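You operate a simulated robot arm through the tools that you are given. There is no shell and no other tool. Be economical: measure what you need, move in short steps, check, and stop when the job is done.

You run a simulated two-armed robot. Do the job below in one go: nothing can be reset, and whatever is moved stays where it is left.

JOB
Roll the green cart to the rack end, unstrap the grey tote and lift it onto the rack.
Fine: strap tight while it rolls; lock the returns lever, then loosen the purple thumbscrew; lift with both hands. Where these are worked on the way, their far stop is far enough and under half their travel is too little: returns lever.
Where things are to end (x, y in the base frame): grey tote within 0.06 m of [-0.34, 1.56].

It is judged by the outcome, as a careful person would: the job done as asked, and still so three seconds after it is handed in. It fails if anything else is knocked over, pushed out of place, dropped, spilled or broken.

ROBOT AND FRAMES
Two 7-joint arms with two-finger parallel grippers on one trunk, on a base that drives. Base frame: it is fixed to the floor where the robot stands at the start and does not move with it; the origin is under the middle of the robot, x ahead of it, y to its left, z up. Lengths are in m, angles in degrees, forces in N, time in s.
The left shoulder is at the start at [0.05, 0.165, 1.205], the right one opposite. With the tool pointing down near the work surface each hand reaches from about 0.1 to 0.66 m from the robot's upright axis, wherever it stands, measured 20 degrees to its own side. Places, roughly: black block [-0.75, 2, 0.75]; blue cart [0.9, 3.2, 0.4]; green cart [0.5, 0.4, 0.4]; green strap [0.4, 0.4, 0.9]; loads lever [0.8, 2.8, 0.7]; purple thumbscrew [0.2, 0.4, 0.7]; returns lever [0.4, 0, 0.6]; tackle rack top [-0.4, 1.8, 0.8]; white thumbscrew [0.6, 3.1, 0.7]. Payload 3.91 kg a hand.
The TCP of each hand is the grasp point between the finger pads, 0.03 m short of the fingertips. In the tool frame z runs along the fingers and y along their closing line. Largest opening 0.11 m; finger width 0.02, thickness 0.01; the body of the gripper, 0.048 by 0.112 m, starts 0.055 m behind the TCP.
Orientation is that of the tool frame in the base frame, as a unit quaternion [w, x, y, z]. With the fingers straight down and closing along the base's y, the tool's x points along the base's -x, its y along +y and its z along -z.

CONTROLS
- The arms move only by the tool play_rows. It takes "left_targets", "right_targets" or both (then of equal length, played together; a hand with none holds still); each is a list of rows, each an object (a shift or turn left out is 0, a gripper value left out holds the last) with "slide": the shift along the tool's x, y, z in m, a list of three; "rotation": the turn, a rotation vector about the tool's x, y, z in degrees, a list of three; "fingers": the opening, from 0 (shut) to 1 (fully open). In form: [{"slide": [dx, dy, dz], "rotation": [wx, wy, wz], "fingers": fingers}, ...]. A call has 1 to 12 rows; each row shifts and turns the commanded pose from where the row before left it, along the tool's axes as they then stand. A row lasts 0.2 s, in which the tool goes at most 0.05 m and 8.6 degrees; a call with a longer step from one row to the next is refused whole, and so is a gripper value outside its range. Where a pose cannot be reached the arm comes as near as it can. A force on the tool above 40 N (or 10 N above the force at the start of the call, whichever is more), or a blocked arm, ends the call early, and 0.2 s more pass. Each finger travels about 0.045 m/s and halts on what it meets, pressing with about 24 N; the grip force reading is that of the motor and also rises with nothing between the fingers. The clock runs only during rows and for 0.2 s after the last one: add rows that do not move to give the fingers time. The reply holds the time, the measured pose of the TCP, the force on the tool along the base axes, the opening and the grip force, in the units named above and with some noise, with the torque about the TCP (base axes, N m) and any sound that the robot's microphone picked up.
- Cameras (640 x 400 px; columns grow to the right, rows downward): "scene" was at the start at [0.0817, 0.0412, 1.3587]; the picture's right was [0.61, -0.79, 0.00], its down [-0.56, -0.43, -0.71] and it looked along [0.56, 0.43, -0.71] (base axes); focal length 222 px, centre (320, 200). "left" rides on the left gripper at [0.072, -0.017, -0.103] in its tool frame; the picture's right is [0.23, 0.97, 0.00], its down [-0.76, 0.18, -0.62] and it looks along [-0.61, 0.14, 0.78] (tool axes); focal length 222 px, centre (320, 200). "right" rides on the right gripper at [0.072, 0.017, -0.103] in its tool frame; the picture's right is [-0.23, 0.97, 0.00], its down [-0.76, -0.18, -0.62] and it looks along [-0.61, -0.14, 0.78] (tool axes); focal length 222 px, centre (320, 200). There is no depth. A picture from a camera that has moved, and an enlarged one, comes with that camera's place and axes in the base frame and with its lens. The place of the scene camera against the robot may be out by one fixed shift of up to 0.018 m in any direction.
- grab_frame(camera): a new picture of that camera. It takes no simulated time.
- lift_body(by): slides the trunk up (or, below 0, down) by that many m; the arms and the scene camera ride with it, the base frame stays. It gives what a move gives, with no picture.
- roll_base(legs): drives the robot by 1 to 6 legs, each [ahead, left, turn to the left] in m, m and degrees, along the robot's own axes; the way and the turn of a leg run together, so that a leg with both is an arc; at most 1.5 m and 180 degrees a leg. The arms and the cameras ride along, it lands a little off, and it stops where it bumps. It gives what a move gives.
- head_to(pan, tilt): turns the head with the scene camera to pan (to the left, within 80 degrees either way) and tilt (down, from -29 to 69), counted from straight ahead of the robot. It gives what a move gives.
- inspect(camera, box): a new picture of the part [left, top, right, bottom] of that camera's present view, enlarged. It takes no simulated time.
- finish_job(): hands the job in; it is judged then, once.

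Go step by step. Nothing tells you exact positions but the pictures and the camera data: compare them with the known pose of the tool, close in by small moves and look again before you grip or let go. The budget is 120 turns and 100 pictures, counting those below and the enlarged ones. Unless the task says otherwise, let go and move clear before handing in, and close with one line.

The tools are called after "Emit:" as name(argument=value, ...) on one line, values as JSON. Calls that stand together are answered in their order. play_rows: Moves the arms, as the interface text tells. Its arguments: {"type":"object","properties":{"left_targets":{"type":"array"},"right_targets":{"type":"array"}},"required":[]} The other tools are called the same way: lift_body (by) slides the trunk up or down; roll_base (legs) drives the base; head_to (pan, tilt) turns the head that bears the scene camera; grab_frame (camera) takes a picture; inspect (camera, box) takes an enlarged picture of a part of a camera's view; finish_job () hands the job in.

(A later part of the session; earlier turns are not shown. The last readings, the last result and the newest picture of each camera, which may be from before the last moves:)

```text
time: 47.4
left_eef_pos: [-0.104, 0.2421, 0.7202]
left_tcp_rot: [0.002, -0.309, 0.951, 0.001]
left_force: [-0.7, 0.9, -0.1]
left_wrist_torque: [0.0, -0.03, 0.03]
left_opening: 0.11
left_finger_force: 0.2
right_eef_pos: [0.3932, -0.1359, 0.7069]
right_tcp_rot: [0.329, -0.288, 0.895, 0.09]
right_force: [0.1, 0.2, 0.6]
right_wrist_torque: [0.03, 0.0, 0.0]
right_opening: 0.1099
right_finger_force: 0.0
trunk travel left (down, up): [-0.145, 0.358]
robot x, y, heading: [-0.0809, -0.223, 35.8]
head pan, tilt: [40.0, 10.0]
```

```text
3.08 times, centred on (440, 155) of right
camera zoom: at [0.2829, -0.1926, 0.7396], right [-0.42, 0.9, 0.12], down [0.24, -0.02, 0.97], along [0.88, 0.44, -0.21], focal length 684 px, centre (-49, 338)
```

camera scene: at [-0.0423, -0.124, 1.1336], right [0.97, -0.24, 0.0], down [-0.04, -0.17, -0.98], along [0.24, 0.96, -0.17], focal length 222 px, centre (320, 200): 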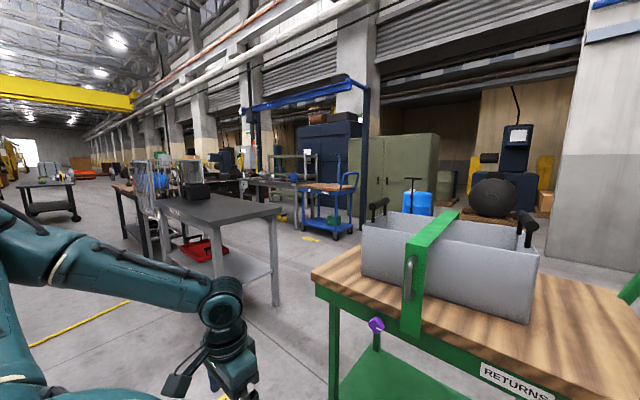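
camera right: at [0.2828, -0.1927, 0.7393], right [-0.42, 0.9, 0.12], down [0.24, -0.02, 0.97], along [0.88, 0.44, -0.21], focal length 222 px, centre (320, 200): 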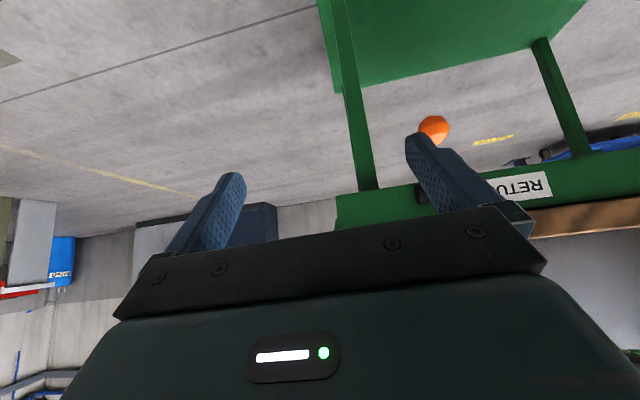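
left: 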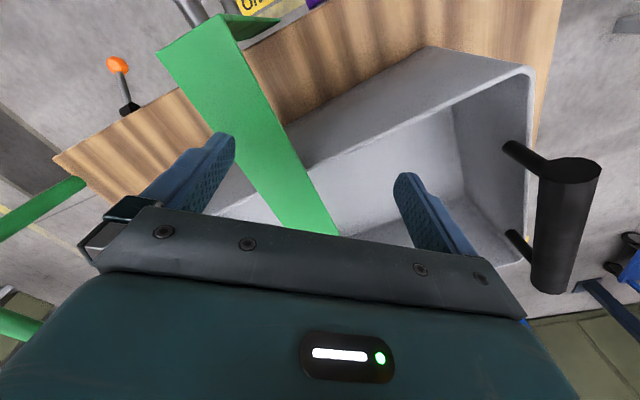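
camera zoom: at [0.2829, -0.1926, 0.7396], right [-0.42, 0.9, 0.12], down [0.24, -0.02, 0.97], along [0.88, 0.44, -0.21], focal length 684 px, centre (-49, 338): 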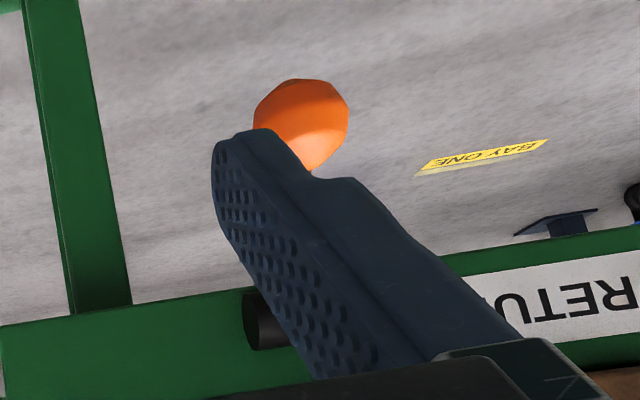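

The lever pivots about a bar along the cart's edge: down is locked, and the blue cart's raised lever shows the free state. The knob is at about a -0.231, n 0.359, z 0.63, with the pivot about 0.09 m up and inward. I'll bring the open right hand just short of the knob.

Emit:
play_rows(right_targets=[{"slide": [-0.012, 0.028, 0.01]}, {"slide": [-0.012, 0.028, 0.01]}, {"slide": [-0.012, 0.028, 0.01]}, {"slide": [-0.012, 0.027, 0.01]}])

Emit:
head_to(pan=-10, tilt=45)

Emit:
grab_frame(camera="right")

Emit:
inspect(camera="scene", box=[240, 80, 400, 200])

```text
time: 48.4
left_eef_pos: [-0.1041, 0.2401, 0.7201]
left_tcp_rot: [0.002, -0.309, 0.951, 0.001]
left_force: [-0.3, 0.2, -0.1]
left_wrist_torque: [-0.01, -0.02, 0.0]
left_opening: 0.1101
left_finger_force: 0.1
right_eef_pos: [0.3785, -0.0093, 0.7054]
right_tcp_rot: [0.33, -0.288, 0.895, 0.089]
right_force: [0.0, 1.2, -0.5]
right_wrist_torque: [0.03, 0.02, -0.03]
right_opening: 0.1099
right_finger_force: 0.1
trunk travel left (down, up): [-0.145, 0.358]
robot x, y, heading: [-0.0811, -0.22, 36.0]
head pan, tilt: [40.0, 10.0]
```

```text
time: 49.6
left_eef_pos: [-0.1036, 0.2418, 0.7201]
left_tcp_rot: [0.001, -0.309, 0.951, 0.0]
left_force: [0.3, -0.3, 0.2]
left_wrist_torque: [0.02, 0.0, 0.01]
left_opening: 0.1098
left_finger_force: 0.0
right_eef_pos: [0.3788, -0.0092, 0.7055]
right_tcp_rot: [0.329, -0.289, 0.895, 0.09]
right_force: [-0.1, 0.1, 0.3]
right_wrist_torque: [0.02, -0.02, -0.01]
right_opening: 0.1097
right_finger_force: 0.1
trunk travel left (down, up): [-0.145, 0.358]
robot x, y, heading: [-0.0794, -0.2193, 36.2]
head pan, tilt: [-10.0, 45.0]
```

```text
64 pictures are left
camera right: at [0.2684, -0.0662, 0.7376], right [-0.42, 0.9, 0.12], down [0.24, -0.02, 0.97], along [0.88, 0.44, -0.21], focal length 222 px, centre (320, 200)
```

right: 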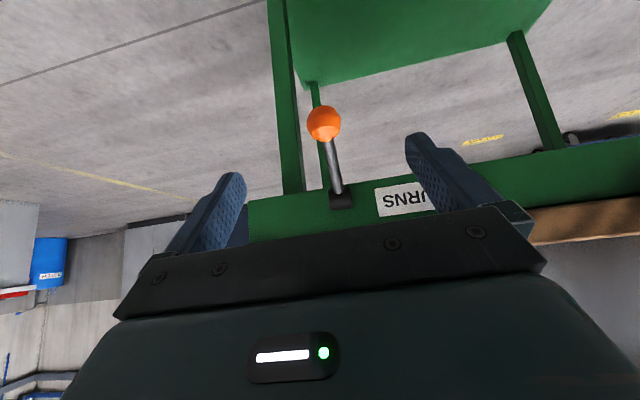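

```text
3.33 times, centred on (320, 140) of scene
camera zoom: at [0.0082, -0.1785, 1.0788], right [0.44, -0.9, 0.0], down [-0.64, -0.31, -0.71], along [0.64, 0.31, -0.71], focal length 740 px, centre (320, 400)
```

zoom: 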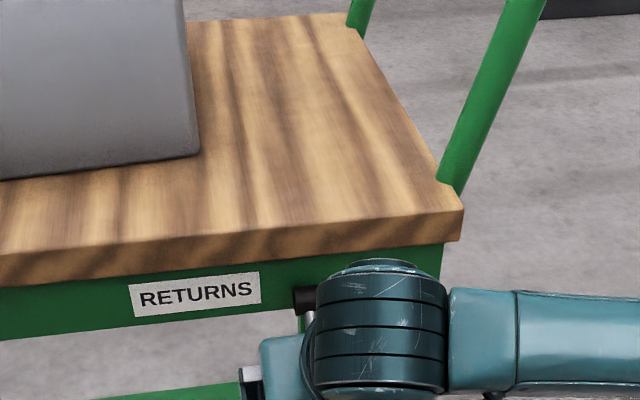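

The knob is centred between the fingers, 0.097 m ahead along the tool. I advance and close on it.

Emit:
play_rows(right_targets=[{"slide": [0, 0, 0.03]}, {"slide": [0.002, 0, 0.03]}, {"slide": [0, 0, 0.03]}, {"slide": [0, 0, 0.005]}, {"fingers": 0}, {"fingers": 0}, {"fingers": 0}, {"fingers": 0}, {"fingers": 0}, {"fingers": 0}])

Emit:
grab_frame(camera="right")

```text
time: 51.8
left_eef_pos: [-0.1052, 0.2409, 0.7203]
left_tcp_rot: [0.002, -0.31, 0.951, 0.0]
left_force: [0.0, 0.5, -1.1]
left_wrist_torque: [0.0, 0.0, 0.03]
left_opening: 0.1099
left_finger_force: 0.0
right_eef_pos: [0.4255, 0.0248, 0.6304]
right_tcp_rot: [0.327, -0.291, 0.894, 0.094]
right_force: [-12.5, 22.5, -0.9]
right_wrist_torque: [-0.14, 0.11, -0.08]
right_opening: 0.0306
right_finger_force: 45.4
trunk travel left (down, up): [-0.145, 0.358]
robot x, y, heading: [-0.0732, -0.2244, 36.0]
head pan, tilt: [-10.0, 45.0]
```

```text
62 pictures are left
camera right: at [0.3158, -0.0321, 0.6634], right [-0.43, 0.9, 0.12], down [0.24, -0.02, 0.97], along [0.87, 0.45, -0.21], focal length 222 px, centre (320, 200)
```

right: 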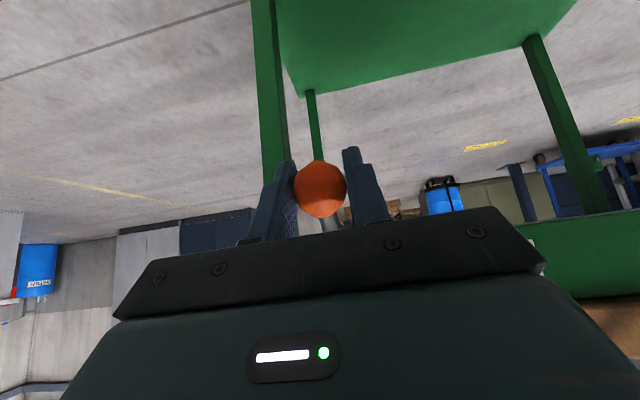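

The knob is gripped. I swing it outward and up along its arc in small steps, watching the force.

Emit:
play_rows(right_targets=[{"slide": [0.001, 0.003, -0.0157]}, {"slide": [-0.0016, 0, -0.0156]}, {"slide": [-0.0044, 0, -0.015]}])

```text
time: 52.6
left_eef_pos: [-0.1023, 0.2416, 0.7202]
left_tcp_rot: [0.0, -0.309, 0.951, -0.001]
left_force: [-0.5, -0.3, -1.2]
left_wrist_torque: [0.0, -0.01, 0.0]
left_opening: 0.1098
left_finger_force: 0.0
right_eef_pos: [0.4056, 0.0118, 0.6647]
right_tcp_rot: [0.327, -0.288, 0.895, 0.09]
right_force: [-1.4, 19.0, -12.3]
right_wrist_torque: [-0.65, 0.96, 0.11]
right_opening: 0.0311
right_finger_force: 45.2
trunk travel left (down, up): [-0.145, 0.358]
robot x, y, heading: [-0.0778, -0.226, 35.9]
head pan, tilt: [-10.0, 45.0]
```

Emit:
play_rows(right_targets=[{"slide": [-0.0069, 0, -0.0141]}, {"slide": [-0.0093, 0, -0.0127]}, {"slide": [-0.0113, 0, -0.0109]}, {"slide": [-0.0129, 0, -0.0087]}])

Emit:
grab_frame(camera="right")

```text
time: 53.6
left_eef_pos: [-0.1039, 0.2407, 0.7205]
left_tcp_rot: [0.0, -0.309, 0.951, 0.001]
left_force: [-0.2, -1.0, 0.5]
left_wrist_torque: [0.0, 0.0, -0.02]
left_opening: 0.11
left_finger_force: 0.1
right_eef_pos: [0.4058, 0.0135, 0.7285]
right_tcp_rot: [0.326, -0.287, 0.896, 0.088]
right_force: [-10.4, -1.4, -9.0]
right_wrist_torque: [-0.77, 1.19, -0.04]
right_opening: 0.0308
right_finger_force: 45.0
trunk travel left (down, up): [-0.145, 0.358]
robot x, y, heading: [-0.0796, -0.2216, 36.1]
head pan, tilt: [-10.0, 45.0]
```

```text
61 pictures are left
camera right: at [0.296, -0.0437, 0.7622], right [-0.42, 0.9, 0.12], down [0.24, -0.01, 0.97], along [0.88, 0.43, -0.21], focal length 222 px, centre (320, 200)
```

right: 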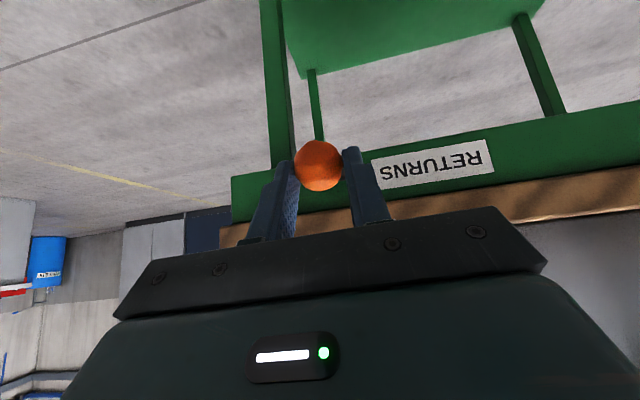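

Emit:
play_rows(right_targets=[{"slide": [-0.0143, 0, -0.0064]}, {"slide": [-0.0151, 0, -0.0037]}])

```text
time: 54.2
left_eef_pos: [-0.1035, 0.2405, 0.7204]
left_tcp_rot: [0.003, -0.308, 0.951, 0.0]
left_force: [0.8, 0.0, 0.8]
left_wrist_torque: [0.02, -0.01, 0.02]
left_opening: 0.1098
left_finger_force: 0.0
right_eef_pos: [0.4178, 0.0219, 0.7543]
right_tcp_rot: [0.325, -0.289, 0.896, 0.089]
right_force: [-13.1, -10.6, -14.3]
right_wrist_torque: [-0.43, 0.4, -0.09]
right_opening: 0.0309
right_finger_force: 45.0
trunk travel left (down, up): [-0.145, 0.358]
robot x, y, heading: [-0.0814, -0.222, 36.0]
head pan, tilt: [-10.0, 45.0]
```

Emit:
play_rows(right_targets=[{"slide": [-0.0155, 0, -0.001]}, {}])

Emit:
head_to(pan=10, tilt=45)

Emit:
inspect(camera="scene", box=[320, 80, 480, 200])

```text
time: 54.8
left_eef_pos: [-0.1046, 0.2414, 0.7192]
left_tcp_rot: [0.001, -0.309, 0.951, 0.001]
left_force: [-0.2, 0.2, 0.0]
left_wrist_torque: [0.04, 0.03, 0.0]
left_opening: 0.1102
left_finger_force: 0.1
right_eef_pos: [0.4279, 0.0309, 0.7696]
right_tcp_rot: [0.329, -0.287, 0.895, 0.091]
right_force: [0.1, 0.1, 0.4]
right_wrist_torque: [0.03, -0.01, 0.0]
right_opening: 0.0001
right_finger_force: 37.6
trunk travel left (down, up): [-0.145, 0.358]
robot x, y, heading: [-0.0789, -0.2231, 36.2]
head pan, tilt: [-10.0, 45.0]
```

```text
time: 55.6
left_eef_pos: [-0.1036, 0.2401, 0.7199]
left_tcp_rot: [0.002, -0.309, 0.951, 0.0]
left_force: [0.0, 0.2, -0.9]
left_wrist_torque: [-0.01, 0.01, -0.01]
left_opening: 0.11
left_finger_force: 0.2
right_eef_pos: [0.4274, 0.0303, 0.7663]
right_tcp_rot: [0.33, -0.288, 0.895, 0.089]
right_force: [0.8, 0.3, -0.2]
right_wrist_torque: [-0.04, 0.0, 0.0]
right_opening: 0.0
right_finger_force: 37.7
trunk travel left (down, up): [-0.145, 0.358]
robot x, y, heading: [-0.0758, -0.2227, 36.0]
head pan, tilt: [10.0, 45.0]
```

```text
3.33 times, centred on (400, 140) of scene
camera zoom: at [-0.0084, -0.1558, 1.0787], right [0.72, -0.7, 0.0], down [-0.49, -0.51, -0.71], along [0.49, 0.51, -0.71], focal length 740 px, centre (53, 400)
```

zoom: 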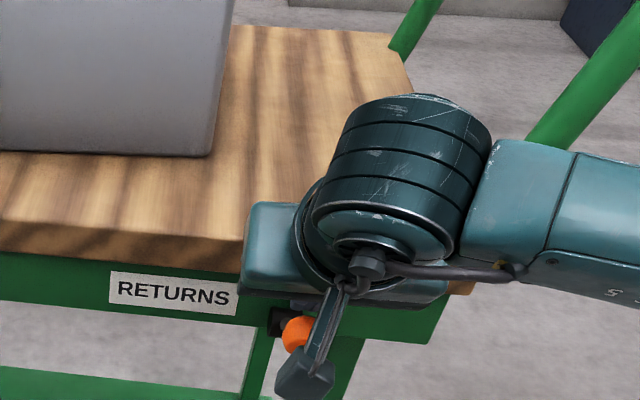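

The fingers slipped off the ball, presumably at the stop. I'll back off and see where the lever stands.

Emit:
play_rows(right_targets=[{"slide": [0, 0, -0.04]}, {"slide": [0, 0, -0.04], "fingers": 0.5}, {"slide": [0.03, -0.03, 0], "fingers": 1}, {"slide": [0.03, -0.03, 0], "fingers": 1}, {"slide": [0.03, -0.03, 0], "fingers": 1}])

Emit:
inspect(camera="scene", box=[320, 80, 480, 200])

Emit:
grab_frame(camera="right")

```text
time: 56.9
left_eef_pos: [-0.1039, 0.2396, 0.7202]
left_tcp_rot: [0.002, -0.309, 0.951, 0.0]
left_force: [-0.8, 0.4, 0.0]
left_wrist_torque: [-0.04, 0.0, 0.02]
left_opening: 0.1103
left_finger_force: 0.1
right_eef_pos: [0.3802, -0.1126, 0.7727]
right_tcp_rot: [0.329, -0.288, 0.895, 0.09]
right_force: [0.6, -0.7, 0.0]
right_wrist_torque: [-0.01, -0.03, -0.01]
right_opening: 0.0855
right_finger_force: 0.1
trunk travel left (down, up): [-0.145, 0.358]
robot x, y, heading: [-0.0748, -0.2278, 36.0]
head pan, tilt: [10.0, 45.0]
```

```text
3.33 times, centred on (400, 140) of scene
camera zoom: at [-0.0084, -0.1557, 1.0788], right [0.72, -0.69, 0.0], down [-0.49, -0.51, -0.71], along [0.49, 0.51, -0.71], focal length 740 px, centre (53, 400)
```

zoom: 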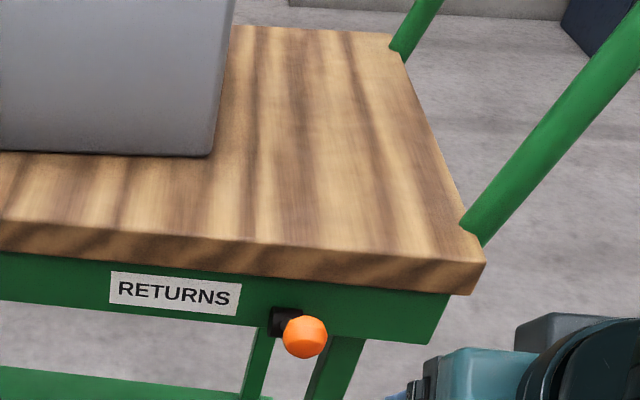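

```text
58 pictures are left
camera right: at [0.2711, -0.1688, 0.805], right [-0.42, 0.9, 0.12], down [0.24, -0.02, 0.97], along [0.88, 0.44, -0.21], focal length 222 px, centre (320, 200)
```

right: 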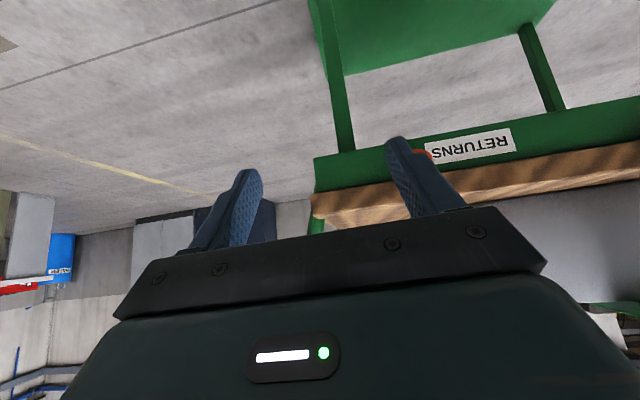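

The lever now rests up at roughly 120°, over 80° from where it was, so it's at the free stop. Back to the handle: raise, level the hand, drive up.

Emit:
lift_body(by=0.35)

Emit:
play_rows(right_targets=[{"rotation": [0, 8, 0], "fingers": 1}, {"rotation": [0, 8, 0], "fingers": 1}, {"rotation": [0, 8, 0], "fingers": 1}, {"rotation": [0, 8, 0], "fingers": 1}, {"rotation": [0, 8, 0], "fingers": 1}, {"slide": [-0.04, -0.005, 0]}, {"slide": [-0.04, -0.005, 0]}, {"slide": [-0.03, 0, 0]}])

Emit:
roll_base(legs=[[0.2, -0.08, 0]])

Emit:
grab_frame(camera="right")

```text
time: 60.3
left_eef_pos: [-0.1034, 0.2406, 1.0707]
left_tcp_rot: [0.001, -0.309, 0.951, 0.0]
left_force: [0.1, 0.1, -0.2]
left_wrist_torque: [0.01, 0.0, 0.01]
left_opening: 0.1097
left_finger_force: 0.0
right_eef_pos: [0.3811, -0.1118, 1.1227]
right_tcp_rot: [0.329, -0.289, 0.895, 0.09]
right_force: [0.8, 0.3, -0.2]
right_wrist_torque: [0.01, 0.01, 0.06]
right_opening: 0.1099
right_finger_force: 0.0
trunk travel left (down, up): [-0.495, 0.008]
robot x, y, heading: [-0.0755, -0.2278, 36.0]
head pan, tilt: [10.0, 45.0]
```

```text
time: 62.1
left_eef_pos: [-0.103, 0.2412, 1.0696]
left_tcp_rot: [0.0, -0.308, 0.951, 0.001]
left_force: [0.0, 0.1, 0.4]
left_wrist_torque: [-0.04, -0.04, 0.01]
left_opening: 0.1101
left_finger_force: 0.1
right_eef_pos: [0.4779, -0.0572, 1.1207]
right_tcp_rot: [0.002, -0.302, 0.953, -0.014]
right_force: [-0.1, -0.6, 0.0]
right_wrist_torque: [-0.02, -0.03, -0.01]
right_opening: 0.1102
right_finger_force: 0.2
trunk travel left (down, up): [-0.495, 0.008]
robot x, y, heading: [-0.0771, -0.2226, 35.9]
head pan, tilt: [10.0, 45.0]
```

```text
time: 63.7
left_eef_pos: [0.1039, 0.292, 1.0714]
left_tcp_rot: [0.001, -0.308, 0.951, 0.001]
left_force: [-0.2, -0.9, -0.1]
left_wrist_torque: [0.01, -0.01, 0.01]
left_opening: 0.1101
left_finger_force: 0.1
right_eef_pos: [0.6847, -0.0067, 1.1214]
right_tcp_rot: [0.003, -0.301, 0.953, -0.014]
right_force: [-0.6, 0.3, 0.1]
right_wrist_torque: [0.01, -0.02, -0.02]
right_opening: 0.11
right_finger_force: 0.1
trunk travel left (down, up): [-0.495, 0.008]
robot x, y, heading: [0.1297, -0.172, 36.0]
head pan, tilt: [10.0, 45.0]
```

```text
57 pictures are left
camera right: at [0.6152, -0.0325, 1.2243], right [-0.37, 0.93, -0.03], down [0.72, 0.31, 0.63], along [0.59, 0.21, -0.78], focal length 222 px, centre (320, 200)
```

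right: 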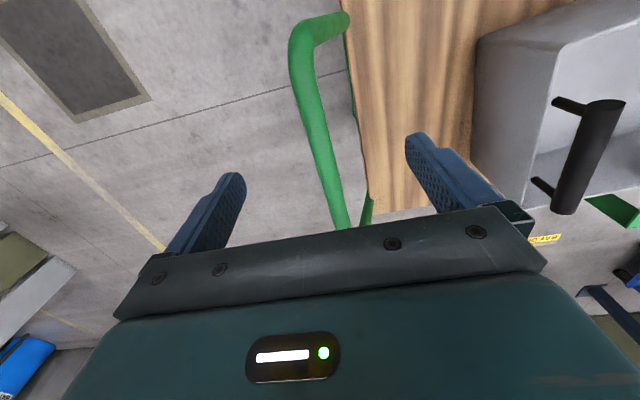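

Emit:
play_rows(right_targets=[{"slide": [-0.016, -0.013, 0.03]}, {"slide": [0, 0, 0.035]}, {"slide": [0, 0, 0.035]}, {"slide": [0, 0, 0.035]}, {"slide": [0, 0, 0.03]}, {"fingers": 0}, {"fingers": 0}, {"fingers": 0}, {"fingers": 0}, {"fingers": 0}, {"fingers": 0}])

Emit:
roll_base(legs=[[0, 0.06, 0]])

Emit:
grab_frame(camera="scene")

```text
time: 66.1
left_eef_pos: [0.1039, 0.2935, 1.069]
left_tcp_rot: [0.001, -0.31, 0.951, 0.0]
left_force: [0.0, 0.1, 0.7]
left_wrist_torque: [-0.01, -0.01, 0.02]
left_opening: 0.1099
left_finger_force: 0.1
right_eef_pos: [0.7059, -0.0105, 0.955]
right_tcp_rot: [0.003, -0.304, 0.953, -0.013]
right_force: [-4.6, 8.2, -2.6]
right_wrist_torque: [0.13, -0.01, 0.72]
right_opening: 0.0279
right_finger_force: 43.2
trunk travel left (down, up): [-0.495, 0.008]
robot x, y, heading: [0.1335, -0.1718, 35.6]
head pan, tilt: [10.0, 45.0]
```

```text
time: 67.3
left_eef_pos: [0.0684, 0.3401, 1.0708]
left_tcp_rot: [0.002, -0.307, 0.952, 0.0]
left_force: [0.3, -0.1, -0.4]
left_wrist_torque: [0.0, 0.01, 0.01]
left_opening: 0.1101
left_finger_force: 0.1
right_eef_pos: [0.6745, 0.0327, 0.956]
right_tcp_rot: [0.004, -0.3, 0.954, -0.018]
right_force: [1.2, -8.8, 0.7]
right_wrist_torque: [0.33, -0.1, 1.29]
right_opening: 0.0281
right_finger_force: 45.4
trunk travel left (down, up): [-0.495, 0.008]
robot x, y, heading: [0.0952, -0.1247, 35.8]
head pan, tilt: [10.0, 45.0]
```

```text
56 pictures are left
camera scene: at [0.1642, -0.0576, 1.4289], right [0.72, -0.7, 0.0], down [-0.49, -0.51, -0.71], along [0.49, 0.51, -0.71], focal length 222 px, centre (320, 200)
```

scene: 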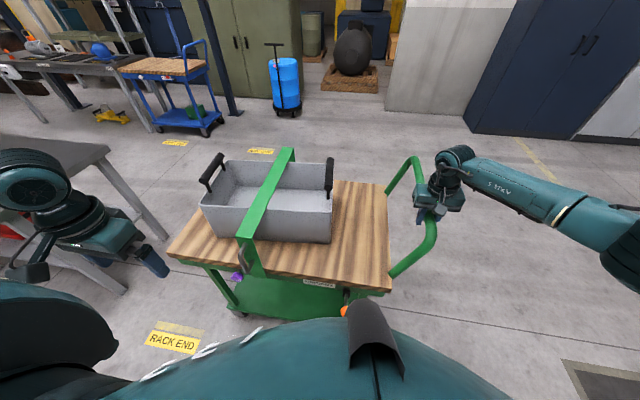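

The cart rolls freely along its axis with the strap still tight. I continue in stages.

Emit:
roll_base(legs=[[0, 0.25, 0]])

Emit:
roll_base(legs=[[0, 0.25, 0]])

Emit:
head_to(pan=40, tilt=50)

Emit:
grab_frame(camera="scene")

```text
time: 70.2
left_eef_pos: [-0.0819, 0.5458, 1.071]
left_tcp_rot: [0.002, -0.31, 0.951, 0.0]
left_force: [0.6, 0.3, -0.1]
left_wrist_torque: [-0.01, 0.05, 0.02]
left_opening: 0.1101
left_finger_force: 0.0
right_eef_pos: [0.5233, 0.2398, 0.9559]
right_tcp_rot: [0.002, -0.301, 0.954, -0.018]
right_force: [-16.0, -7.8, -4.8]
right_wrist_torque: [0.03, 0.06, 0.92]
right_opening: 0.0282
right_finger_force: 45.2
trunk travel left (down, up): [-0.495, 0.008]
robot x, y, heading: [-0.0535, 0.084, 36.0]
head pan, tilt: [10.0, 45.0]
```

```text
time: 73.0
left_eef_pos: [-0.2322, 0.7493, 1.0709]
left_tcp_rot: [0.002, -0.31, 0.951, 0.001]
left_force: [0.2, -0.4, 0.2]
left_wrist_torque: [0.02, 0.0, -0.02]
left_opening: 0.11
left_finger_force: 0.0
right_eef_pos: [0.3728, 0.4426, 0.9555]
right_tcp_rot: [0.002, -0.302, 0.953, -0.017]
right_force: [-17.8, -9.0, 0.1]
right_wrist_torque: [0.1, -0.01, 0.96]
right_opening: 0.028
right_finger_force: 44.4
trunk travel left (down, up): [-0.495, 0.008]
robot x, y, heading: [-0.2029, 0.283, 36.0]
head pan, tilt: [10.0, 45.0]
```

```text
time: 73.9
left_eef_pos: [-0.2314, 0.7486, 1.0702]
left_tcp_rot: [0.003, -0.31, 0.951, 0.001]
left_force: [0.1, -0.2, -0.5]
left_wrist_torque: [0.01, -0.02, 0.0]
left_opening: 0.1099
left_finger_force: 0.0
right_eef_pos: [0.3726, 0.4442, 0.9548]
right_tcp_rot: [0.001, -0.303, 0.953, -0.017]
right_force: [-6.8, -6.6, 8.6]
right_wrist_torque: [-0.36, 0.32, 1.25]
right_opening: 0.0275
right_finger_force: 44.9
trunk travel left (down, up): [-0.495, 0.008]
robot x, y, heading: [-0.201, 0.2864, 35.9]
head pan, tilt: [40.0, 50.0]
```

```text
55 pictures are left
camera scene: at [-0.1731, 0.3689, 1.422], right [0.97, -0.24, 0.0], down [-0.18, -0.74, -0.64], along [0.16, 0.62, -0.77], focal length 222 px, centre (320, 200)
```

scene: 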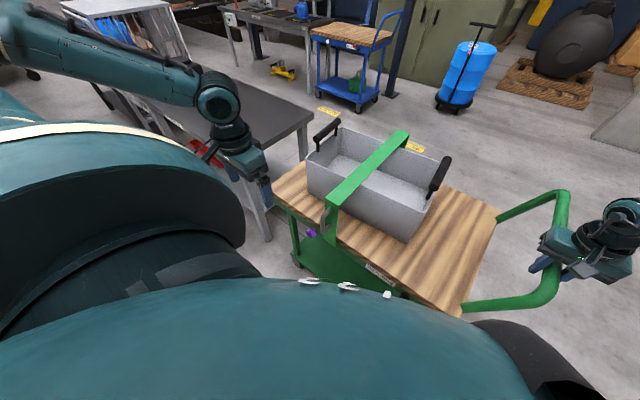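

About 0.14 m remains to the RACK END mark, with a ~0.18 m gap between cart and rack. I roll the last bit carefully.

Emit:
roll_base(legs=[[0, 0.1, 0]])

Emit:
roll_base(legs=[[0, 0.03, 0]])

Emit:
head_to(pan=55, tilt=45)

Emit:
grab_frame(camera="scene")

```text
time: 75.5
left_eef_pos: [-0.2882, 0.8292, 1.0696]
left_tcp_rot: [0.001, -0.308, 0.951, 0.0]
left_force: [0.8, 0.0, -0.1]
left_wrist_torque: [-0.04, -0.03, 0.02]
left_opening: 0.1099
left_finger_force: 0.1
right_eef_pos: [0.3138, 0.5255, 0.9552]
right_tcp_rot: [0.001, -0.304, 0.952, -0.015]
right_force: [-11.7, 0.1, 3.1]
right_wrist_torque: [0.56, -0.05, 1.02]
right_opening: 0.0278
right_finger_force: 45.1
trunk travel left (down, up): [-0.495, 0.008]
robot x, y, heading: [-0.2627, 0.3689, 35.8]
head pan, tilt: [40.0, 50.0]
```

```text
time: 76.4
left_eef_pos: [-0.3043, 0.8545, 1.0689]
left_tcp_rot: [0.002, -0.309, 0.951, -0.001]
left_force: [-0.1, 0.6, -1.0]
left_wrist_torque: [-0.01, 0.01, 0.03]
left_opening: 0.1101
left_finger_force: 0.1
right_eef_pos: [0.2966, 0.5502, 0.9543]
right_tcp_rot: [-0.001, -0.305, 0.952, -0.015]
right_force: [-4.7, -0.2, 2.5]
right_wrist_torque: [0.3, 0.14, 1.09]
right_opening: 0.0278
right_finger_force: 44.5
trunk travel left (down, up): [-0.495, 0.008]
robot x, y, heading: [-0.2746, 0.3913, 36.0]
head pan, tilt: [40.0, 50.0]
```

```text
time: 77.2
left_eef_pos: [-0.3056, 0.8534, 1.0694]
left_tcp_rot: [0.002, -0.309, 0.951, 0.0]
left_force: [0.0, -0.2, 0.3]
left_wrist_torque: [0.04, 0.03, -0.03]
left_opening: 0.1099
left_finger_force: 0.0
right_eef_pos: [0.2961, 0.5508, 0.9543]
right_tcp_rot: [-0.001, -0.306, 0.952, -0.014]
right_force: [-2.2, -2.1, 3.7]
right_wrist_torque: [0.03, 0.01, 0.8]
right_opening: 0.0279
right_finger_force: 45.0
trunk travel left (down, up): [-0.495, 0.008]
robot x, y, heading: [-0.2795, 0.3888, 36.0]
head pan, tilt: [55.0, 45.0]
```

```text
54 pictures are left
camera scene: at [-0.2673, 0.4797, 1.4288], right [1.0, 0.02, 0.0], down [0.01, -0.71, -0.71], along [-0.01, 0.71, -0.71], focal length 222 px, centre (320, 200)
```

scene: 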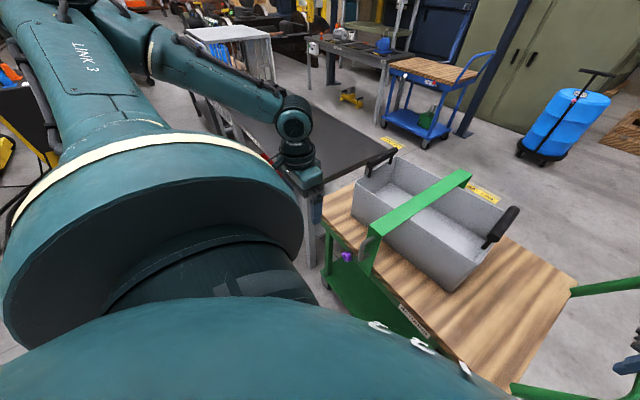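

The cart has travelled 0.695 m and stands at the RACK END mark just short of the rack. Now I let go of the handle, back off and lower to lock the lever.

Emit:
play_rows(right_targets=[{"fingers": 1}, {"fingers": 1}, {"fingers": 1}, {"fingers": 1}, {"fingers": 1}, {"slide": [0, 0, -0.04]}, {"slide": [0, 0, -0.04]}, {"slide": [0.03, 0, -0.02]}, {"slide": [0.05, 0.0, 0]}, {"slide": [0.05, 0.0, 0]}])

Emit:
roll_base(legs=[[-0.2, 0, 0], [0, 0.08, 0]])

Emit:
lift_body(by=-0.3)

Emit:
play_rows(right_targets=[{"rotation": [0, -8, 0]}, {"rotation": [0, -8, 0]}, {"rotation": [0, -8, 0]}, {"rotation": [0, -8, 0]}, {"rotation": [0, -8, 0]}])

Emit:
grab_frame(camera="right")

Emit:
head_to(pan=0, tilt=45)

Emit:
grab_frame(camera="scene")

```text
time: 79.4
left_eef_pos: [-0.3036, 0.8535, 1.0706]
left_tcp_rot: [0.002, -0.309, 0.951, 0.0]
left_force: [0.3, 0.2, 1.0]
left_wrist_torque: [-0.03, 0.02, 0.04]
left_opening: 0.1099
left_finger_force: 0.0
right_eef_pos: [0.1916, 0.4781, 1.0546]
right_tcp_rot: [0.0, -0.305, 0.952, -0.014]
right_force: [-0.7, -1.0, 0.4]
right_wrist_torque: [0.01, -0.01, -0.02]
right_opening: 0.1101
right_finger_force: 0.1
trunk travel left (down, up): [-0.495, 0.008]
robot x, y, heading: [-0.2745, 0.3908, 35.9]
head pan, tilt: [55.0, 45.0]
```

```text
time: 82.0
left_eef_pos: [-0.5161, 0.7999, 1.0695]
left_tcp_rot: [0.002, -0.311, 0.951, 0.0]
left_force: [-0.5, -0.3, 0.9]
left_wrist_torque: [-0.03, 0.0, -0.04]
left_opening: 0.1102
left_finger_force: 0.1
right_eef_pos: [-0.0189, 0.4283, 1.0537]
right_tcp_rot: [0.0, -0.307, 0.952, -0.014]
right_force: [-1.1, 0.1, 0.5]
right_wrist_torque: [-0.02, -0.03, -0.03]
right_opening: 0.1099
right_finger_force: 0.2
trunk travel left (down, up): [-0.495, 0.008]
robot x, y, heading: [-0.4877, 0.3339, 35.9]
head pan, tilt: [55.0, 45.0]
```

```text
time: 85.0
left_eef_pos: [-0.5166, 0.7999, 0.7699]
left_tcp_rot: [0.002, -0.31, 0.951, 0.0]
left_force: [-0.1, -0.1, -0.2]
left_wrist_torque: [-0.01, 0.02, -0.01]
left_opening: 0.1099
left_finger_force: 0.2
right_eef_pos: [-0.018, 0.4275, 0.7548]
right_tcp_rot: [-0.001, -0.307, 0.952, -0.014]
right_force: [0.4, 0.0, -1.0]
right_wrist_torque: [-0.02, 0.02, 0.02]
right_opening: 0.1101
right_finger_force: 0.2
trunk travel left (down, up): [-0.195, 0.308]
robot x, y, heading: [-0.4817, 0.3347, 36.1]
head pan, tilt: [55.0, 45.0]
```

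```text
time: 86.2
left_eef_pos: [-0.5157, 0.8001, 0.7712]
left_tcp_rot: [0.002, -0.311, 0.95, 0.0]
left_force: [0.1, 0.2, 0.2]
left_wrist_torque: [-0.01, 0.01, -0.01]
left_opening: 0.1099
left_finger_force: 0.1
right_eef_pos: [-0.0192, 0.427, 0.7544]
right_tcp_rot: [0.325, -0.294, 0.894, 0.093]
right_force: [-0.1, -1.0, -0.3]
right_wrist_torque: [0.02, 0.0, -0.02]
right_opening: 0.1101
right_finger_force: 0.1
trunk travel left (down, up): [-0.195, 0.308]
robot x, y, heading: [-0.4888, 0.3346, 36.5]
head pan, tilt: [55.0, 45.0]
```

```text
53 pictures are left
camera right: at [-0.1279, 0.369, 0.7876], right [-0.43, 0.89, 0.12], down [0.24, -0.01, 0.97], along [0.87, 0.45, -0.21], focal length 222 px, centre (320, 200)
```

right: 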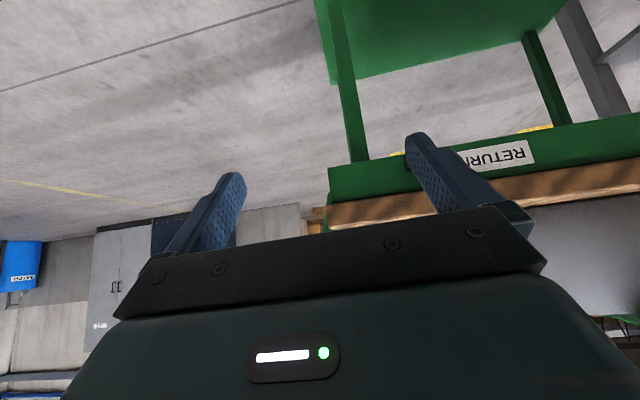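

```text
time: 87.4
left_eef_pos: [-0.5167, 0.8007, 0.7707]
left_tcp_rot: [0.001, -0.311, 0.951, 0.001]
left_force: [0.7, -0.4, -0.9]
left_wrist_torque: [-0.02, 0.01, 0.0]
left_opening: 0.1097
left_finger_force: 0.1
right_eef_pos: [-0.0192, 0.4265, 0.7537]
right_tcp_rot: [0.325, -0.293, 0.895, 0.091]
right_force: [0.8, 0.8, -0.2]
right_wrist_torque: [-0.02, -0.02, 0.0]
right_opening: 0.1099
right_finger_force: 0.1
trunk travel left (down, up): [-0.195, 0.308]
robot x, y, heading: [-0.4914, 0.3377, 36.2]
head pan, tilt: [0.0, 45.0]
```

```text
52 pictures are left
camera scene: at [-0.41, 0.3933, 1.1287], right [0.59, -0.81, 0.0], down [-0.57, -0.42, -0.71], along [0.57, 0.42, -0.71], focal length 222 px, centre (320, 200)
```

scene: 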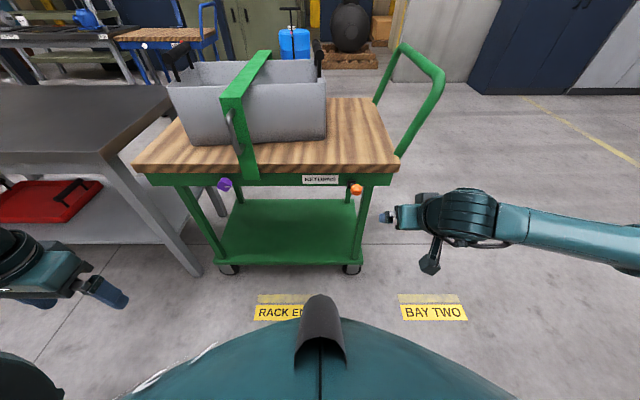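

The cart is square with the RACK END sign. I bring the right hand to just short of the raised knob.

Emit:
play_rows(right_targets=[{"slide": [-0.03, 0, -0.01]}, {"slide": [-0.03, 0.01, -0.009]}, {"slide": [-0.0136, 0.033, 0]}, {"slide": [0, 0.033, 0]}, {"slide": [0, 0.033, 0]}])

Emit:
grab_frame(camera="right")

```text
time: 88.6
left_eef_pos: [-0.5165, 0.8016, 0.7705]
left_tcp_rot: [0.001, -0.31, 0.951, 0.001]
left_force: [0.2, 0.7, -0.1]
left_wrist_torque: [-0.02, -0.01, 0.0]
left_opening: 0.11
left_finger_force: 0.0
right_eef_pos: [-0.0477, 0.544, 0.8098]
right_tcp_rot: [0.325, -0.294, 0.894, 0.092]
right_force: [0.4, 0.4, -0.6]
right_wrist_torque: [0.01, 0.01, 0.02]
right_opening: 0.1101
right_finger_force: 0.1
trunk travel left (down, up): [-0.195, 0.308]
robot x, y, heading: [-0.4872, 0.3358, 36.2]
head pan, tilt: [0.0, 45.0]
```

```text
51 pictures are left
camera right: at [-0.1561, 0.4859, 0.844], right [-0.43, 0.9, 0.12], down [0.24, -0.01, 0.97], along [0.87, 0.44, -0.21], focal length 222 px, centre (320, 200)
```

right: 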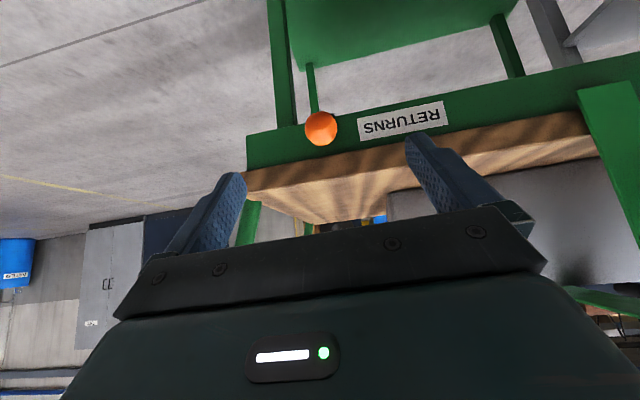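

Emit:
play_rows(right_targets=[{"slide": [0.001, -0.003, 0.03]}, {"slide": [0.001, 0, 0.03]}, {"slide": [0.001, 0, 0.026]}, {"fingers": 0}, {"fingers": 0}, {"fingers": 0}, {"fingers": 0}, {"fingers": 0}, {"fingers": 0}])

Emit:
grab_frame(camera="right")

```text
time: 90.6
left_eef_pos: [-0.5152, 0.7999, 0.77]
left_tcp_rot: [0.003, -0.311, 0.95, 0.0]
left_force: [-0.9, 0.0, 0.8]
left_wrist_torque: [-0.05, 0.0, 0.04]
left_opening: 0.1101
left_finger_force: 0.1
right_eef_pos: [-0.0034, 0.5699, 0.7431]
right_tcp_rot: [0.324, -0.294, 0.894, 0.093]
right_force: [-4.0, 5.3, -0.1]
right_wrist_torque: [0.19, 0.04, 0.33]
right_opening: 0.0309
right_finger_force: 44.6
trunk travel left (down, up): [-0.195, 0.308]
robot x, y, heading: [-0.4874, 0.3333, 36.1]
head pan, tilt: [0.0, 45.0]
```

```text
50 pictures are left
camera right: at [-0.1121, 0.5121, 0.777], right [-0.43, 0.89, 0.12], down [0.25, -0.01, 0.97], along [0.87, 0.45, -0.22], focal length 222 px, centre (320, 200)
```

right: 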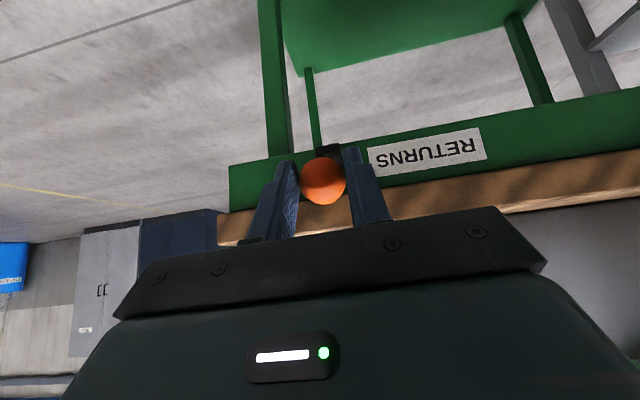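

Emit:
play_rows(right_targets=[{"slide": [0.0139, 0, 0.0071]}, {"slide": [0.0125, 0, 0.0095]}, {"slide": [0.0107, 0, 0.0115]}, {"slide": [0.0086, 0, 0.0132]}])

Emit:
play_rows(right_targets=[{"slide": [0.0061, 0, 0.0144]}, {"slide": [0.0036, 0, 0.0153]}, {"slide": [0.0008, 0, 0.0156]}, {"slide": [-0.0013, 0, 0.0125]}])

Emit:
grab_frame(camera="right")

```text
time: 91.6
left_eef_pos: [-0.5158, 0.8008, 0.7706]
left_tcp_rot: [0.001, -0.312, 0.95, 0.0]
left_force: [0.4, -0.5, 0.0]
left_wrist_torque: [-0.03, -0.01, -0.01]
left_opening: 0.1099
left_finger_force: 0.0
right_eef_pos: [-0.0078, 0.5625, 0.6819]
right_tcp_rot: [0.325, -0.292, 0.895, 0.09]
right_force: [0.5, 0.6, 0.3]
right_wrist_torque: [0.0, -0.03, -0.01]
right_opening: 0.0
right_finger_force: 37.7
trunk travel left (down, up): [-0.195, 0.308]
robot x, y, heading: [-0.4897, 0.3375, 36.2]
head pan, tilt: [0.0, 45.0]
```

```text
time: 92.6
left_eef_pos: [-0.5161, 0.7999, 0.7705]
left_tcp_rot: [0.002, -0.311, 0.95, 0.001]
left_force: [0.0, -0.2, 0.0]
left_wrist_torque: [0.0, 0.0, -0.02]
left_opening: 0.1098
left_finger_force: 0.1
right_eef_pos: [0.0161, 0.5803, 0.6327]
right_tcp_rot: [0.326, -0.292, 0.895, 0.091]
right_force: [-0.1, 0.3, 0.0]
right_wrist_torque: [-0.02, 0.02, 0.01]
right_opening: 0.0
right_finger_force: 37.5
trunk travel left (down, up): [-0.195, 0.308]
robot x, y, heading: [-0.4879, 0.3367, 36.3]
head pan, tilt: [0.0, 45.0]
```

```text
49 pictures are left
camera right: at [-0.093, 0.5221, 0.6663], right [-0.43, 0.9, 0.12], down [0.25, -0.01, 0.97], along [0.87, 0.45, -0.22], focal length 222 px, centre (320, 200)
```

right: 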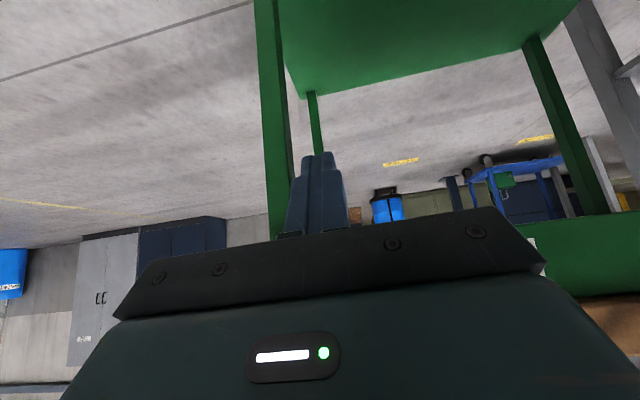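

The fingers squeezed off the ball. I retract straight outward and look.

Emit:
play_rows(right_targets=[{"slide": [0.0307, 0, -0.0257]}, {"slide": [0.0307, 0, -0.0257]}, {"slide": [0, -0.035, -0.03]}, {"slide": [0, -0.035, -0.03]}, {"slide": [0, -0.035, -0.03]}])

Emit:
inspect(camera="scene", box=[290, 140, 410, 230])

Emit:
grab_frame(camera="right")

```text
time: 93.8
left_eef_pos: [-0.5156, 0.7997, 0.7704]
left_tcp_rot: [0.002, -0.311, 0.951, 0.001]
left_force: [0.4, 0.1, 1.2]
left_wrist_torque: [0.01, -0.03, -0.03]
left_opening: 0.1103
left_finger_force: 0.1
right_eef_pos: [-0.0373, 0.4149, 0.7051]
right_tcp_rot: [0.325, -0.294, 0.894, 0.092]
right_force: [0.6, 0.2, -0.2]
right_wrist_torque: [0.03, 0.01, -0.03]
right_opening: 0.0
right_finger_force: 38.0
trunk travel left (down, up): [-0.195, 0.308]
robot x, y, heading: [-0.4876, 0.339, 36.4]
head pan, tilt: [0.0, 45.0]
```

```text
4.44 times, centred on (350, 185) of scene
camera zoom: at [-0.41, 0.3932, 1.1287], right [0.59, -0.81, 0.0], down [-0.57, -0.42, -0.71], along [0.57, 0.42, -0.71], focal length 987 px, centre (187, 267)
```

zoom: 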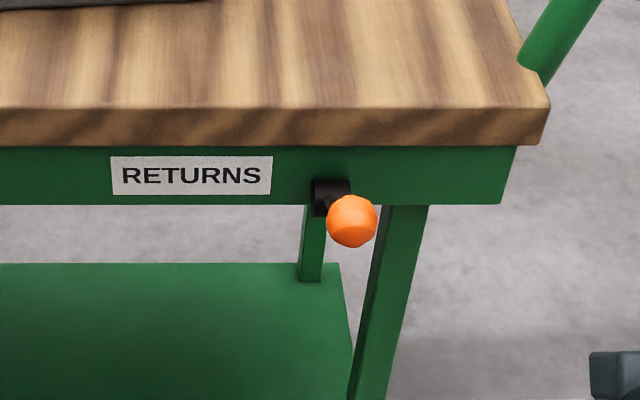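

```text
47 pictures are left
camera right: at [-0.1458, 0.3565, 0.7387], right [-0.43, 0.9, 0.12], down [0.25, -0.01, 0.97], along [0.87, 0.45, -0.22], focal length 222 px, centre (320, 200)
```

right: 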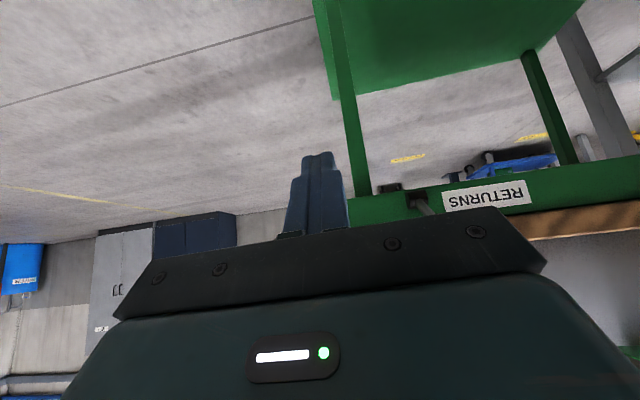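

The lever is still up at its free stop. Instead of gripping, I'll lay the nearly level fingers, opened about 2 cm as a groove, over the ball and press it down.

Emit:
play_rows(right_targets=[{"rotation": [0, -8, 0], "fingers": 0.18}, {"rotation": [0, -8, 0]}, {"rotation": [0, -8, 0]}, {"rotation": [0, -8, 0]}, {"rotation": [0, -8, 0]}, {"slide": [-0.04, 0, 0.0]}, {"slide": [-0.04, 0, 0]}, {"slide": [-0.0214, 0.02, 0]}, {"slide": [0, 0.03, 0]}, {"slide": [0, 0.03, 0]}, {"slide": [0, 0.027, 0.015]}])

Emit:
grab_frame(camera="right")

Emit:
inspect(camera="scene", box=[290, 140, 410, 230])

```text
time: 96.2
left_eef_pos: [-0.5154, 0.7997, 0.7687]
left_tcp_rot: [0.003, -0.311, 0.95, 0.0]
left_force: [0.0, -0.2, -0.1]
left_wrist_torque: [0.02, -0.01, -0.02]
left_opening: 0.1098
left_finger_force: 0.1
right_eef_pos: [-0.0285, 0.5516, 0.7601]
right_tcp_rot: [0.356, -0.29, 0.883, 0.102]
right_force: [-0.1, 0.2, 1.0]
right_wrist_torque: [-0.03, -0.01, -0.03]
right_opening: 0.0193
right_finger_force: 0.0
right hand out of reach, approached as far as the arm can: row 1, 2, 3, 4, 5
trunk travel left (down, up): [-0.195, 0.308]
robot x, y, heading: [-0.4844, 0.3388, 36.3]
head pan, tilt: [0.0, 45.0]
```

```text
46 pictures are left
camera right: at [-0.1391, 0.4931, 0.7856], right [-0.44, 0.89, 0.13], down [0.19, -0.05, 0.98], along [0.88, 0.45, -0.15], focal length 222 px, centre (320, 200)
```

right: 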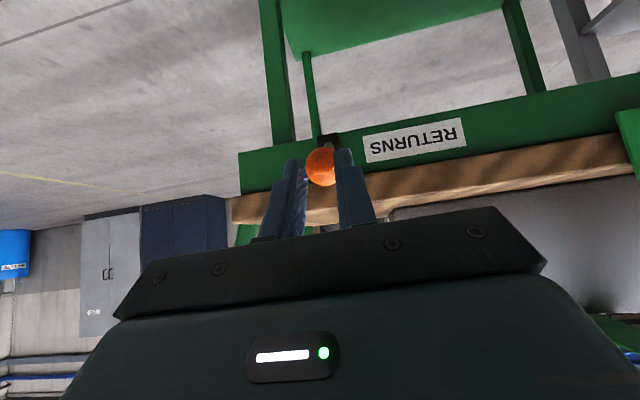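

```text
4.44 times, centred on (350, 185) of scene
camera zoom: at [-0.4101, 0.3933, 1.1287], right [0.59, -0.81, 0.0], down [-0.57, -0.42, -0.71], along [0.57, 0.42, -0.71], focal length 987 px, centre (187, 267)
```

zoom: 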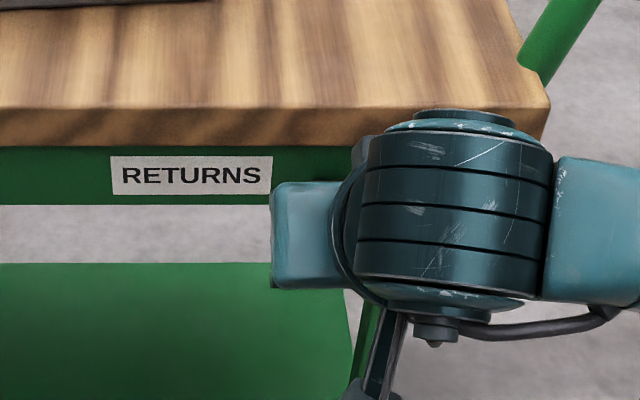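

The wrist can't pitch beyond about -43° here, so I'll do it in two strokes: first press from above with the finger groove, then with the fingertips from outside.

Emit:
play_rows(right_targets=[{"slide": [-0.04, 0.001, 0]}, {"slide": [0, 0, 0.028]}, {"slide": [0.006, 0, 0]}, {"slide": [0.0143, 0, 0.0064]}, {"slide": [0.013, 0, 0.0088]}, {"slide": [0.0113, 0, 0.0109]}])

Emit:
grab_frame(camera="right")

```text
time: 97.6
left_eef_pos: [-0.5167, 0.8001, 0.77]
left_tcp_rot: [0.001, -0.311, 0.95, 0.0]
left_force: [0.2, -0.2, -0.5]
left_wrist_torque: [0.01, -0.01, -0.02]
left_opening: 0.1102
left_finger_force: 0.1
right_eef_pos: [-0.0034, 0.5709, 0.7183]
right_tcp_rot: [0.356, -0.289, 0.883, 0.101]
right_force: [0.2, 0.3, 1.3]
right_wrist_torque: [-0.02, 0.01, -0.02]
right_opening: 0.02
right_finger_force: 0.1
trunk travel left (down, up): [-0.195, 0.308]
robot x, y, heading: [-0.4895, 0.339, 36.0]
head pan, tilt: [0.0, 45.0]
```

```text
44 pictures are left
camera right: at [-0.1134, 0.5119, 0.7442], right [-0.44, 0.89, 0.13], down [0.19, -0.05, 0.98], along [0.88, 0.45, -0.15], focal length 222 px, centre (320, 200)
```

right: 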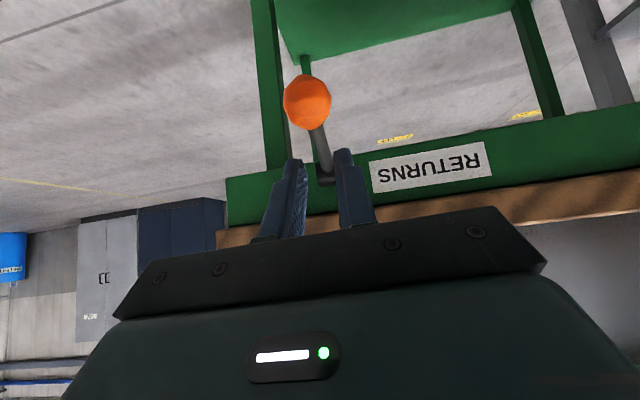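

The lever is pressed about half-way down (near 70°). Now the fingertips go to the outside of the ball and push it in to its stop.

Emit:
play_rows(right_targets=[{"slide": [0, 0, -0.045]}, {"slide": [0.036, 0, 0]}, {"slide": [0, -0.001, 0.03]}, {"slide": [0.0052, 0, 0.0148]}, {"slide": [0.0024, 0, 0.0155]}, {"slide": [-0.0003, 0, 0.0157]}])

Emit:
play_rows(right_targets=[{"slide": [-0.002, 0, 0.008]}, {"slide": [-0.002, 0, 0.006]}, {}])

Emit:
grab_frame(camera="right")

```text
time: 99.0
left_eef_pos: [-0.5151, 0.8, 0.7702]
left_tcp_rot: [0.002, -0.311, 0.951, 0.001]
left_force: [0.2, 0.0, 0.1]
left_wrist_torque: [0.03, -0.02, 0.04]
left_opening: 0.1102
left_finger_force: 0.0
right_eef_pos: [-0.0091, 0.563, 0.6653]
right_tcp_rot: [0.355, -0.291, 0.882, 0.102]
right_force: [0.3, -0.1, -0.8]
right_wrist_torque: [-0.01, 0.01, -0.02]
right_opening: 0.0197
right_finger_force: 0.0
trunk travel left (down, up): [-0.195, 0.308]
robot x, y, heading: [-0.4863, 0.3378, 36.5]
head pan, tilt: [0.0, 45.0]
```

```text
time: 99.8
left_eef_pos: [-0.518, 0.7994, 0.7709]
left_tcp_rot: [0.003, -0.31, 0.951, 0.0]
left_force: [0.5, -0.8, -1.0]
left_wrist_torque: [-0.02, 0.03, 0.04]
left_opening: 0.1098
left_finger_force: 0.0
right_eef_pos: [-0.0007, 0.571, 0.6616]
right_tcp_rot: [0.356, -0.292, 0.882, 0.104]
right_force: [-25.7, -19.8, 21.4]
right_wrist_torque: [-0.11, 0.23, -0.24]
right_opening: 0.0251
right_finger_force: 44.9
trunk travel left (down, up): [-0.195, 0.308]
robot x, y, heading: [-0.489, 0.3381, 36.2]
head pan, tilt: [0.0, 45.0]
```

```text
43 pictures are left
camera right: at [-0.1123, 0.5112, 0.6871], right [-0.44, 0.89, 0.13], down [0.19, -0.05, 0.98], along [0.88, 0.46, -0.15], focal length 222 px, centre (320, 200)
```

right: 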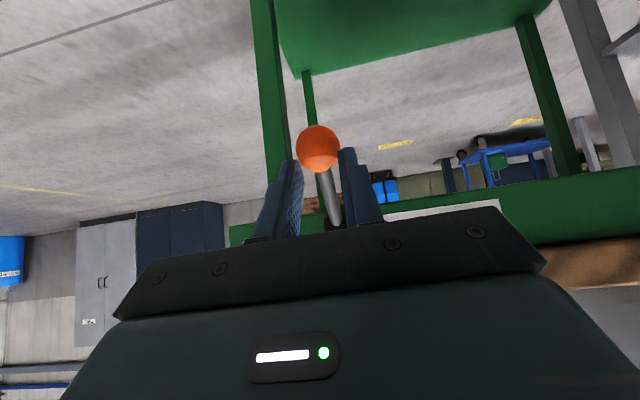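

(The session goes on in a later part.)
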